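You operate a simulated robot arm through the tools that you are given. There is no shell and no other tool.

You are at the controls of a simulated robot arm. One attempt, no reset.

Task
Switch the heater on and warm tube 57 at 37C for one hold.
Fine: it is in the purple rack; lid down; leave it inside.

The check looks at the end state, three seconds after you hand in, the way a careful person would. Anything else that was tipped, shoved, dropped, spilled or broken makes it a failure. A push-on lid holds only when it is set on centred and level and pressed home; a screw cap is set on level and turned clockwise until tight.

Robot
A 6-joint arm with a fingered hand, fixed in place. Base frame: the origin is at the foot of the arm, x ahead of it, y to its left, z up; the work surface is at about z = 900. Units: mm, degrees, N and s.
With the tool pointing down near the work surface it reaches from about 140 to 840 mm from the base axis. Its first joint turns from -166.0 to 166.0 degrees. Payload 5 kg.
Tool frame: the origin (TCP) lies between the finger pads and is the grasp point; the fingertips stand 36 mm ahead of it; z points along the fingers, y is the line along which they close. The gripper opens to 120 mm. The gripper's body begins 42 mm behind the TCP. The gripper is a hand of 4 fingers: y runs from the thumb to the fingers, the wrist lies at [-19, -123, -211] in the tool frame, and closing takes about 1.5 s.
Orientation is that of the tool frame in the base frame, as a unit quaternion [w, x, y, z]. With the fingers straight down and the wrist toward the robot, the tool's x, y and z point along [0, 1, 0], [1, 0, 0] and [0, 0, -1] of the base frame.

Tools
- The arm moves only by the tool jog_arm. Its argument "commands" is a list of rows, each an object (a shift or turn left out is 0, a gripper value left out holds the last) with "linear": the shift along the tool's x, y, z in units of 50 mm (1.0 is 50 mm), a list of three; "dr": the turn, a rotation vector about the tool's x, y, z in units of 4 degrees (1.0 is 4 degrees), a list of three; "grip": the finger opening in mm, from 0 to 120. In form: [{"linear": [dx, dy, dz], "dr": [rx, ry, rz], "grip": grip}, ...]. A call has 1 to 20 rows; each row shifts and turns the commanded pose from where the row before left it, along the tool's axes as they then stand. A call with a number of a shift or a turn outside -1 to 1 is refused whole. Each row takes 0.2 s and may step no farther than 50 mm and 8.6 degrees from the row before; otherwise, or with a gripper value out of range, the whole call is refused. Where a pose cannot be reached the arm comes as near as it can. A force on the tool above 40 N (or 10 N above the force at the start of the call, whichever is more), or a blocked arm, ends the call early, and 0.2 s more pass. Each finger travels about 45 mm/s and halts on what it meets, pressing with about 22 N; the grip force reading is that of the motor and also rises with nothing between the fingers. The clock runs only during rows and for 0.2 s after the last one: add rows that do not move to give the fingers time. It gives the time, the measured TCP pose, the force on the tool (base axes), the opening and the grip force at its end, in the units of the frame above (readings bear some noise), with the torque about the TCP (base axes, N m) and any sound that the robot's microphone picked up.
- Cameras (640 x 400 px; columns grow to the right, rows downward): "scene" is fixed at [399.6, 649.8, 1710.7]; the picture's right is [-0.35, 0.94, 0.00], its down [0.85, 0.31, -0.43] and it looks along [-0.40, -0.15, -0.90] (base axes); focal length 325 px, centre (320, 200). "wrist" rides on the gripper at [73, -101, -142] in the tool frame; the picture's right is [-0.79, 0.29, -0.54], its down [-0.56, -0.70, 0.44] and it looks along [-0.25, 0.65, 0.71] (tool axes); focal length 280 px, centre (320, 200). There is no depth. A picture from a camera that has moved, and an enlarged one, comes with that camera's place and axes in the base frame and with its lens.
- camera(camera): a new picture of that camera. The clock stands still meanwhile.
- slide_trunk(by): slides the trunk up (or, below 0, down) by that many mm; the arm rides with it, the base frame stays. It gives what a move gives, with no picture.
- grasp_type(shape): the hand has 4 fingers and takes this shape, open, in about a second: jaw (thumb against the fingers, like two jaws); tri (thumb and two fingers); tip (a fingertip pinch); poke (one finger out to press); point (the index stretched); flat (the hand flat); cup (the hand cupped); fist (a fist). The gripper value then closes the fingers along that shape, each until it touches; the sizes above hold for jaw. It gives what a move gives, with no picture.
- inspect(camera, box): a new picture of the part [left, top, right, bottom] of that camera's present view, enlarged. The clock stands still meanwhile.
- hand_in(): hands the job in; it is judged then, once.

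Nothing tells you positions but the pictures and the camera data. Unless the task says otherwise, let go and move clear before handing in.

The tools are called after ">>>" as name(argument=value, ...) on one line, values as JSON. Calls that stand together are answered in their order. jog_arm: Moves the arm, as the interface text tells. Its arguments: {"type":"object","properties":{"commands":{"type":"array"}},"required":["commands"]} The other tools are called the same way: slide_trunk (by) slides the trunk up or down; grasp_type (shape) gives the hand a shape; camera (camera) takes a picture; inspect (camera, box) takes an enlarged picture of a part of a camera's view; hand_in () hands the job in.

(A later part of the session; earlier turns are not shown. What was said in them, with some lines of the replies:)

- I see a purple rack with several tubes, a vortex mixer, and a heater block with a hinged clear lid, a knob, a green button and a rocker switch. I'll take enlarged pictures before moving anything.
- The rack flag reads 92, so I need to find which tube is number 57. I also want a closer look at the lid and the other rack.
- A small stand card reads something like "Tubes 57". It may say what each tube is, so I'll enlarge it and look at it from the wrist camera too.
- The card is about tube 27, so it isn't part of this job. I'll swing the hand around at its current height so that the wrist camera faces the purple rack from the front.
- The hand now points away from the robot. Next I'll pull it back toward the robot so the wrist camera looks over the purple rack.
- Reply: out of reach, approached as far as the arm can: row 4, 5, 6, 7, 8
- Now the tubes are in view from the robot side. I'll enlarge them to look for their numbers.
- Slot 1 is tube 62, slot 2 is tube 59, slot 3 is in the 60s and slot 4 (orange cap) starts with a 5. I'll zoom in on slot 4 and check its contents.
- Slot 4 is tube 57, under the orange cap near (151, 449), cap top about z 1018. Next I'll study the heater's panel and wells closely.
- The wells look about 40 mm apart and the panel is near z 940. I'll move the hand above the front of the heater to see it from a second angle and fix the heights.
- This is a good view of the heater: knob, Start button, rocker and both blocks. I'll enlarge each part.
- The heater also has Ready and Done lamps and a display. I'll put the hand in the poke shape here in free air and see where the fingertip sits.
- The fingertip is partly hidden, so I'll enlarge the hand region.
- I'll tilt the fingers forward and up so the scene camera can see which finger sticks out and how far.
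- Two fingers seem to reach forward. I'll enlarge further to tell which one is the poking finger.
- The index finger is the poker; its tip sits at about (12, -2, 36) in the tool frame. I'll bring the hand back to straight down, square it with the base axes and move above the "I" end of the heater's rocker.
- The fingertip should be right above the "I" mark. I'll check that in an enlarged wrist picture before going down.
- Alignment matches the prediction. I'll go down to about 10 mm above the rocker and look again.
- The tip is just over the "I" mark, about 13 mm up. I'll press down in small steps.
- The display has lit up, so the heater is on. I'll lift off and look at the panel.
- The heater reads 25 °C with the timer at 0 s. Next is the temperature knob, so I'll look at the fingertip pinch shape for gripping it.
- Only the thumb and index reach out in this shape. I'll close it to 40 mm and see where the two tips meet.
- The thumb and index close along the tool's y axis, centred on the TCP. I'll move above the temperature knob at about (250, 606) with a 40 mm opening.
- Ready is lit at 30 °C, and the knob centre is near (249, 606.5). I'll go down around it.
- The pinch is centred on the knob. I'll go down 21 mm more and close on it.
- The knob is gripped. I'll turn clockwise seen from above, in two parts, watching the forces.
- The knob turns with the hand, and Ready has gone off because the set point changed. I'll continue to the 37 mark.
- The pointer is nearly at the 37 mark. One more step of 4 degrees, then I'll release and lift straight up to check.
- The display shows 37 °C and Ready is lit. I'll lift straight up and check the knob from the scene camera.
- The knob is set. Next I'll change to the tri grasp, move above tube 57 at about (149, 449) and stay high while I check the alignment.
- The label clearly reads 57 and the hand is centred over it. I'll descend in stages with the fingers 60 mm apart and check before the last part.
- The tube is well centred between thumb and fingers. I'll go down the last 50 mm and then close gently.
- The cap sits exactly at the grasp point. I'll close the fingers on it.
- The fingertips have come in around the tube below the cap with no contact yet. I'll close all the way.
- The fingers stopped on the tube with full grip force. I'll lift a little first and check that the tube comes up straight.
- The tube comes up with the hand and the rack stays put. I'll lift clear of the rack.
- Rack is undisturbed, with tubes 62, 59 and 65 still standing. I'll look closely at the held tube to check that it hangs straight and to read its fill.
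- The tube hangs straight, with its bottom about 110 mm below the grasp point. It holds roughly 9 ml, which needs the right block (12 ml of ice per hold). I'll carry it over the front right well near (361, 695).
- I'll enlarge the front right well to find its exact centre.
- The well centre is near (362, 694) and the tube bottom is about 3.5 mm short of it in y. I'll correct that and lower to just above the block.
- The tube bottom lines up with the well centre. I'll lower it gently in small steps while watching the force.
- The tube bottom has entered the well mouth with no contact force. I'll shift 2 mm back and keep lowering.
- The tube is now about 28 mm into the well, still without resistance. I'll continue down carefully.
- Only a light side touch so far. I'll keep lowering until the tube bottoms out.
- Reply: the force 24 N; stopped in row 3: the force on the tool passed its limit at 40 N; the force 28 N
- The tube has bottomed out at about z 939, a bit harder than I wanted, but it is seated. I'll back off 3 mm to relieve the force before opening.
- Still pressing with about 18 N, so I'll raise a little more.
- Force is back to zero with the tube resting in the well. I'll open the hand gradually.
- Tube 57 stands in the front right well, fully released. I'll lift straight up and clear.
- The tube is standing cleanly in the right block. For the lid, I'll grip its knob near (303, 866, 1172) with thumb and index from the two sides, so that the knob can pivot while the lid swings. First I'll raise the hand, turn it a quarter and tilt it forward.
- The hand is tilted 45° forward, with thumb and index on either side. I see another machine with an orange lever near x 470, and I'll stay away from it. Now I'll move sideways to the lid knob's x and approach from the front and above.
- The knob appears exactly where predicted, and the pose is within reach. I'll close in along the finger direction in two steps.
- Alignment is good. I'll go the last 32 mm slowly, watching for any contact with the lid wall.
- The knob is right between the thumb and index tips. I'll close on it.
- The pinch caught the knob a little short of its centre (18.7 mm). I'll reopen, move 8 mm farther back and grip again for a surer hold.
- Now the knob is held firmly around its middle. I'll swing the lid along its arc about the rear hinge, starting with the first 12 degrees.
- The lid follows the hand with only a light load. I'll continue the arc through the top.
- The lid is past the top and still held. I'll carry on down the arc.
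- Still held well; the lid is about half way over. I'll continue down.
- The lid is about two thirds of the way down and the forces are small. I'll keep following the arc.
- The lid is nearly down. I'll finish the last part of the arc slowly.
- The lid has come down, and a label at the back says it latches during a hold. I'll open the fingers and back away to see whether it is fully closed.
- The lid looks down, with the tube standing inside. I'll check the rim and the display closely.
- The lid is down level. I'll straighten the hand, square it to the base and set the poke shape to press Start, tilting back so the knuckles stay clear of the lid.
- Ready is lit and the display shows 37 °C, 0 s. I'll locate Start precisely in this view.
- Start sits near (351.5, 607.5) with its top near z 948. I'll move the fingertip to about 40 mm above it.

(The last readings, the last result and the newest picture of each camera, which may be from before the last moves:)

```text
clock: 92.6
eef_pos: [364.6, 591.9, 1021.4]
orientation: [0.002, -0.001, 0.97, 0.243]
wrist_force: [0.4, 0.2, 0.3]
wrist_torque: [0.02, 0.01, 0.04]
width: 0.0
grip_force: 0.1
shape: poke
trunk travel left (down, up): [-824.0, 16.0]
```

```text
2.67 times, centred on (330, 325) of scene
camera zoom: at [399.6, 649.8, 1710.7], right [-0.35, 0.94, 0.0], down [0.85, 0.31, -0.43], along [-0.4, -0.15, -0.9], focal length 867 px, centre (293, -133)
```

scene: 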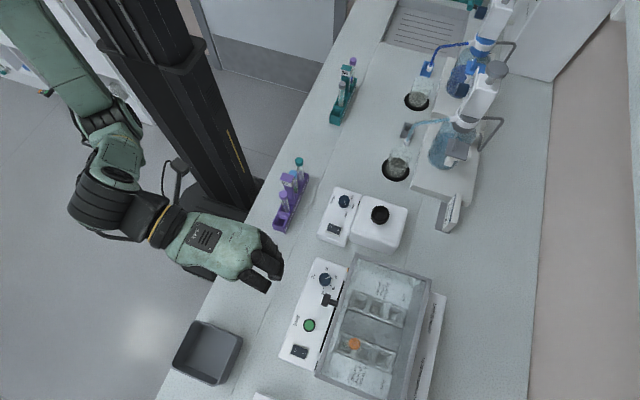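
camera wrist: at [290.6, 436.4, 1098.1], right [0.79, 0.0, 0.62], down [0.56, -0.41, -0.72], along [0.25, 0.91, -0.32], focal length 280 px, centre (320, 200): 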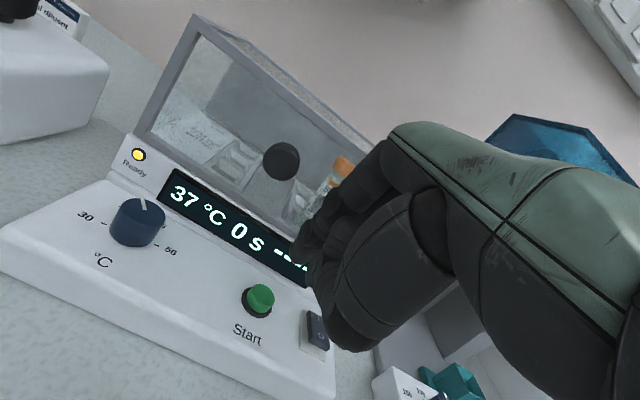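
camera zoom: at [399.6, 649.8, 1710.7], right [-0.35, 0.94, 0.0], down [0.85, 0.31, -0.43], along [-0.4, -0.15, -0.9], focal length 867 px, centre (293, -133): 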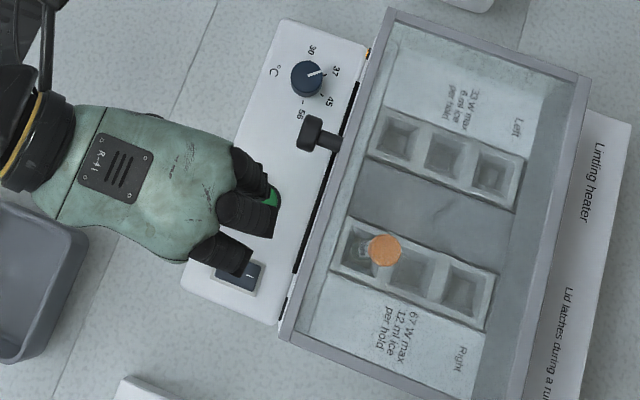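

The fingertip is above Start. I'll go straight down to just above the button, then press in small steps.

>>> jog_arm(commands=[{"linear": [0.02, -0.155, 0.291]}, {"linear": [0, -0.155, 0.291]}, {}])

>>> inspect(camera="wrist", box=[220, 190, 380, 330])

```text
clock: 93.4
eef_pos: [363.8, 593.0, 989.8]
orientation: [0.002, -0.001, 0.97, 0.244]
wrist_force: [0.2, 0.2, 0.1]
wrist_torque: [0.04, -0.01, 0.03]
width: 0.0
grip_force: 0.1
shape: poke
trunk travel left (down, up): [-824.0, 16.0]
```

```text
2.86 times, centred on (300, 260) of wrist
camera zoom: at [289.3, 437.9, 1066.5], right [0.79, 0.0, 0.62], down [0.56, -0.41, -0.72], along [0.25, 0.91, -0.32], focal length 801 px, centre (377, 29)
```

zoom: 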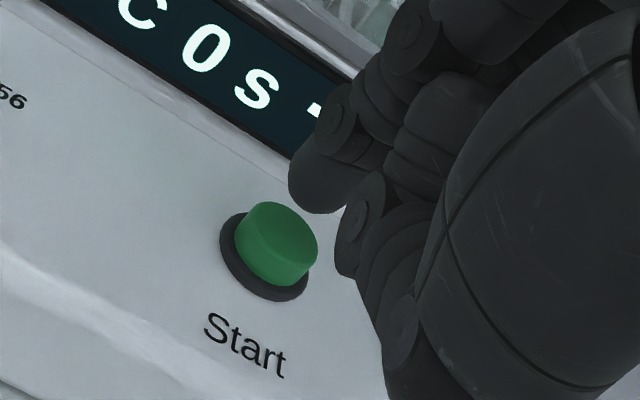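

The tip is right over the button. I'll press down in small steps.

>>> jog_arm(commands=[{"linear": [0, -0.047, 0.088]}, {"linear": [0, -0.047, 0.088]}, {"linear": [0, -0.028, 0.053]}, {}])

>>> inspect(camera="wrist", box=[180, 160, 380, 330])

```text
clock: 94.4
eef_pos: [362.8, 592.3, 977.3]
orientation: [0.002, 0.0, 0.97, 0.242]
wrist_force: [0.2, -0.2, 0.4]
wrist_torque: [0.06, 0.0, 0.01]
width: 0.1
grip_force: 0.0
shape: poke
trunk travel left (down, up): [-824.0, 16.0]
```

```text
2.35 times, centred on (280, 245) of wrist
camera zoom: at [289.4, 437.8, 1054.0], right [0.79, 0.0, 0.62], down [0.56, -0.41, -0.72], along [0.25, 0.91, -0.32], focal length 660 px, centre (414, 94)
```

zoom: 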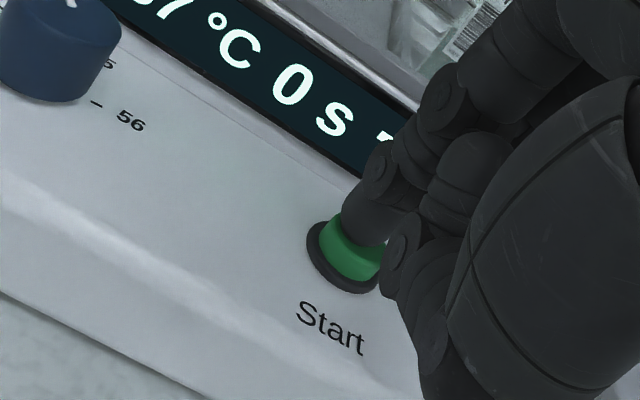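

The tip is touching the button. I'll press a bit further.

>>> jog_arm(commands=[{"linear": [0, -0.028, 0.053]}, {"linear": [0, -0.019, 0.035]}, {}])

>>> inspect(camera="wrist", box=[180, 140, 380, 310])

```text
clock: 95.2
eef_pos: [361.9, 592.3, 972.1]
orientation: [0.002, 0.0, 0.97, 0.243]
wrist_force: [-0.1, -0.7, 1.8]
wrist_torque: [0.0, 0.07, 0.02]
width: 0.0
grip_force: 0.0
shape: poke
trunk travel left (down, up): [-824.0, 16.0]
heard: click
```

```text
2.35 times, centred on (280, 225) of wrist
camera zoom: at [289.5, 438.2, 1049.2], right [0.79, 0.0, 0.62], down [0.56, -0.41, -0.72], along [0.25, 0.91, -0.32], focal length 660 px, centre (414, 141)
```

zoom: 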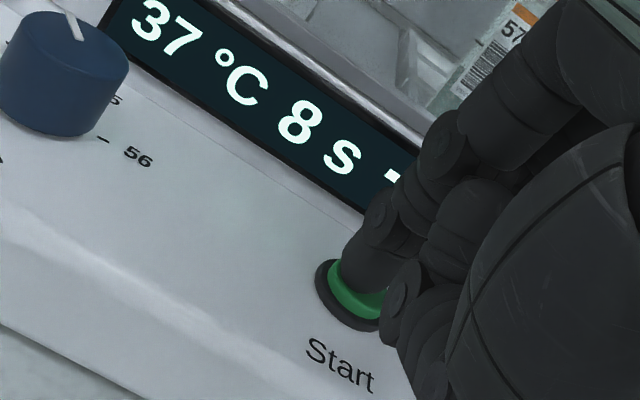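

I heard the click and the display is counting from 8 s. I'll lift off the button straight away and watch the hold.

>>> jog_arm(commands=[{"linear": [0, 0.14, -0.265]}, {"linear": [0, 0.28, -0.53]}, {"linear": [0, 0.28, -0.53]}, {"linear": [0, 0, -0.9]}, {"linear": [0, 0, -0.9]}, {}])

>>> camera(camera="wrist")

>>> inspect(camera="wrist", box=[120, 180, 340, 360])

```text
clock: 96.6
eef_pos: [364.6, 549.9, 1124.7]
orientation: [0.002, 0.0, 0.97, 0.242]
wrist_force: [0.3, 0.9, -0.2]
wrist_torque: [-0.02, 0.0, -0.02]
width: 0.0
grip_force: 0.0
shape: poke
trunk travel left (down, up): [-824.0, 16.0]
```

```text
taken
camera wrist: at [290.9, 395.8, 1202.0], right [0.79, 0.0, 0.62], down [0.56, -0.41, -0.72], along [0.25, 0.91, -0.32], focal length 280 px, centre (320, 200)
```

wrist: 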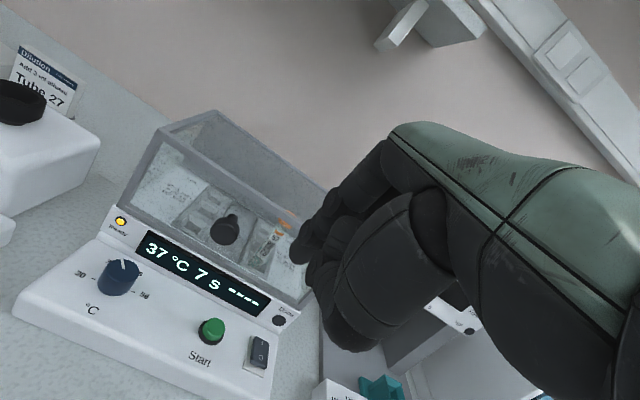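

```text
2.22 times, centred on (230, 270) of wrist
camera zoom: at [290.9, 395.8, 1202.0], right [0.79, 0.0, 0.62], down [0.56, -0.41, -0.72], along [0.25, 0.91, -0.32], focal length 623 px, centre (520, 44)
```

zoom: 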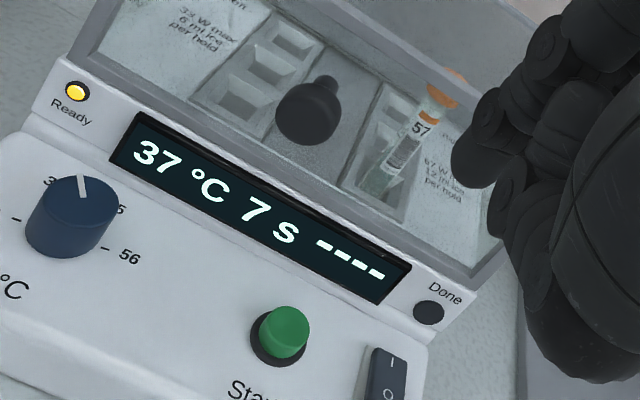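

The hold is running at 37 °C with 7 s left. I'll hold still and wait for Done.

>>> jog_arm(commands=[{}, {}, {}, {}, {}, {}, {}, {}, {}, {}, {}, {}, {}, {}, {}, {}, {}, {}, {}, {}])

>>> inspect(camera="wrist", box=[120, 180, 340, 360])

>>> jog_arm(commands=[{}, {}, {}, {}, {}, {}, {}, {}, {}, {}, {}, {}, {}, {}, {}, {}, {}, {}, {}, {}])

>>> inspect(camera="wrist", box=[120, 180, 340, 360])

```text
clock: 100.8
eef_pos: [365.2, 549.7, 1125.9]
orientation: [0.002, 0.001, 0.97, 0.243]
wrist_force: [0.0, 0.0, 0.1]
wrist_torque: [0.01, -0.01, 0.01]
width: 0.0
grip_force: 0.0
shape: poke
trunk travel left (down, up): [-824.0, 16.0]
```

```text
2.22 times, centred on (230, 270) of wrist
camera zoom: at [290.7, 395.1, 1202.1], right [0.79, 0.0, 0.62], down [0.56, -0.41, -0.72], along [0.25, 0.91, -0.32], focal length 623 px, centre (520, 44)
```

zoom: 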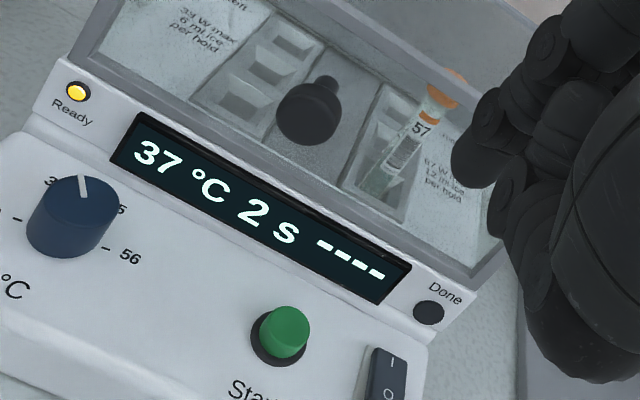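

```text
clock: 105.0
eef_pos: [365.1, 549.0, 1125.2]
orientation: [0.003, 0.001, 0.97, 0.242]
wrist_force: [-0.8, 0.1, -0.2]
wrist_torque: [0.02, 0.0, 0.02]
width: 0.2
grip_force: 0.1
shape: poke
trunk travel left (down, up): [-824.0, 16.0]
```

```text
2.22 times, centred on (230, 270) of wrist
camera zoom: at [290.7, 395.1, 1202.1], right [0.79, 0.0, 0.62], down [0.56, -0.41, -0.72], along [0.25, 0.91, -0.32], focal length 623 px, centre (520, 44)
```

zoom: 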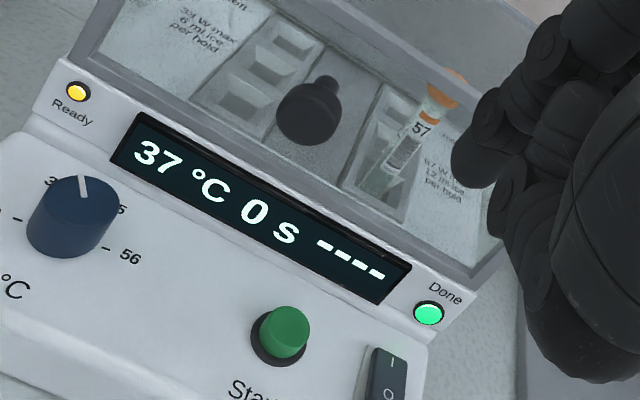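

Done is lit after one hold at 37 °C. I'll do a last check of the tube, the lid and the surroundings before handing in.

>>> camera(camera="scene")

>>> inspect(camera="scene", box=[310, 250, 450, 400])

>>> inspect(camera="wrist", box=[235, 205, 305, 285])

>>> inspect(camera="scene", box=[255, 140, 335, 240])

```text
taken
```

scene: 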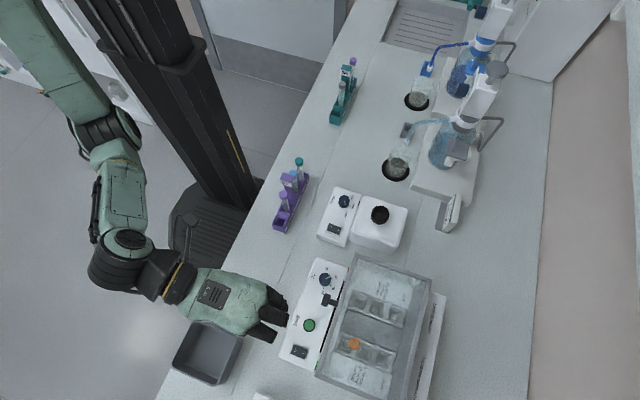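

```text
2.67 times, centred on (380, 325) of scene
camera zoom: at [399.6, 649.8, 1710.7], right [-0.35, 0.94, 0.0], down [0.85, 0.31, -0.43], along [-0.4, -0.15, -0.9], focal length 867 px, centre (160, -133)
```

zoom: 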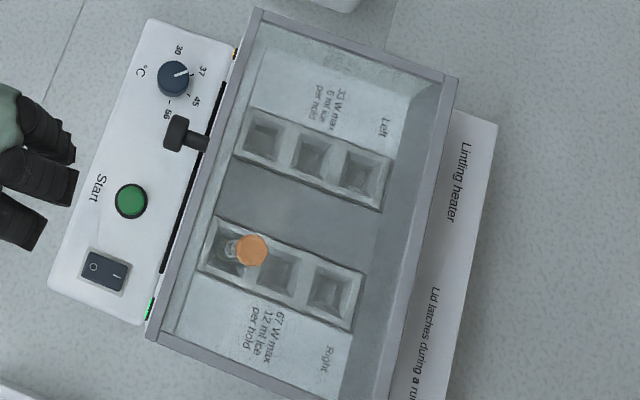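

```text
5.00 times, centred on (270, 245) of wrist
camera zoom: at [290.7, 395.1, 1202.1], right [0.79, 0.0, 0.62], down [0.56, -0.41, -0.72], along [0.25, 0.91, -0.32], focal length 1402 px, centre (570, -25)
```

zoom: 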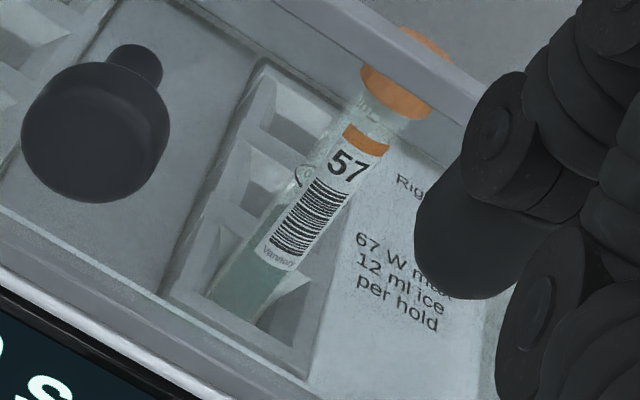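

```text
4.00 times, centred on (295, 190) of scene
camera zoom: at [399.6, 649.8, 1710.7], right [-0.35, 0.94, 0.0], down [0.85, 0.31, -0.43], along [-0.4, -0.15, -0.9], focal length 1300 px, centre (420, 240)
```

zoom: 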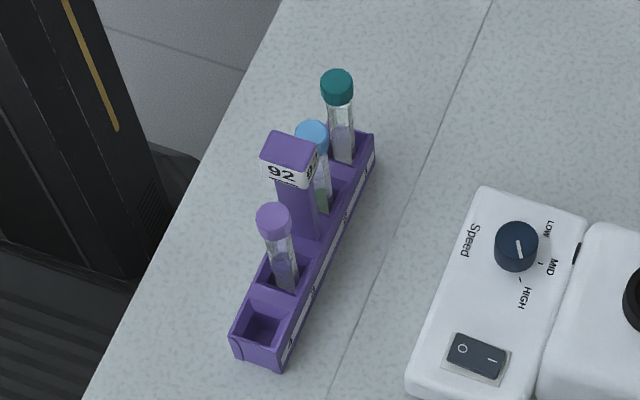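

Tube 57 is inside with the lid down, Done is lit, the heater is on at 37 °C, and the rack and other tubes are undisturbed. I'll back the hand away a little more and hand in.

>>> jog_arm(commands=[{"linear": [0, 0, -0.9]}, {"linear": [0, 0, -0.9]}, {}])

>>> hand_in()

```text
clock: 105.8
eef_pos: [364.7, 508.9, 1204.9]
orientation: [0.002, 0.0, 0.97, 0.242]
wrist_force: [0.4, 0.1, 0.0]
wrist_torque: [-0.01, 0.02, -0.02]
width: 0.0
grip_force: 0.1
shape: poke
trunk travel left (down, up): [-824.0, 16.0]
```

```text
The job is handed in.
```

Tube 57 has had one full hold at 37 °C and is still inside the heater with the lid down. The heater is on, and the Done lamp lit when the timer reached zero. The job is handed in, but no verdict has come back.

- **Block:** I put the tube in the front well of the right block. It looked about 9 ml full, and the left block is marked for only 6 ml of ice per hold (the right for 12).
- **Seating:** I pressed the tube into the well harder than intended; the arm stopped at its 40 N force limit. I eased off before letting go. It stands with a slight lean, and I saw no damage or spill.
- **Lid:** The knob slipped from the fingers in the last few degrees, so the lid dropped the final bit on its own. In the pictures it sits level and fully down.
- **Surroundings:** The purple rack and its other three tubes (62, 59 and 65) are standing as before, and the hand is clear of the heater.
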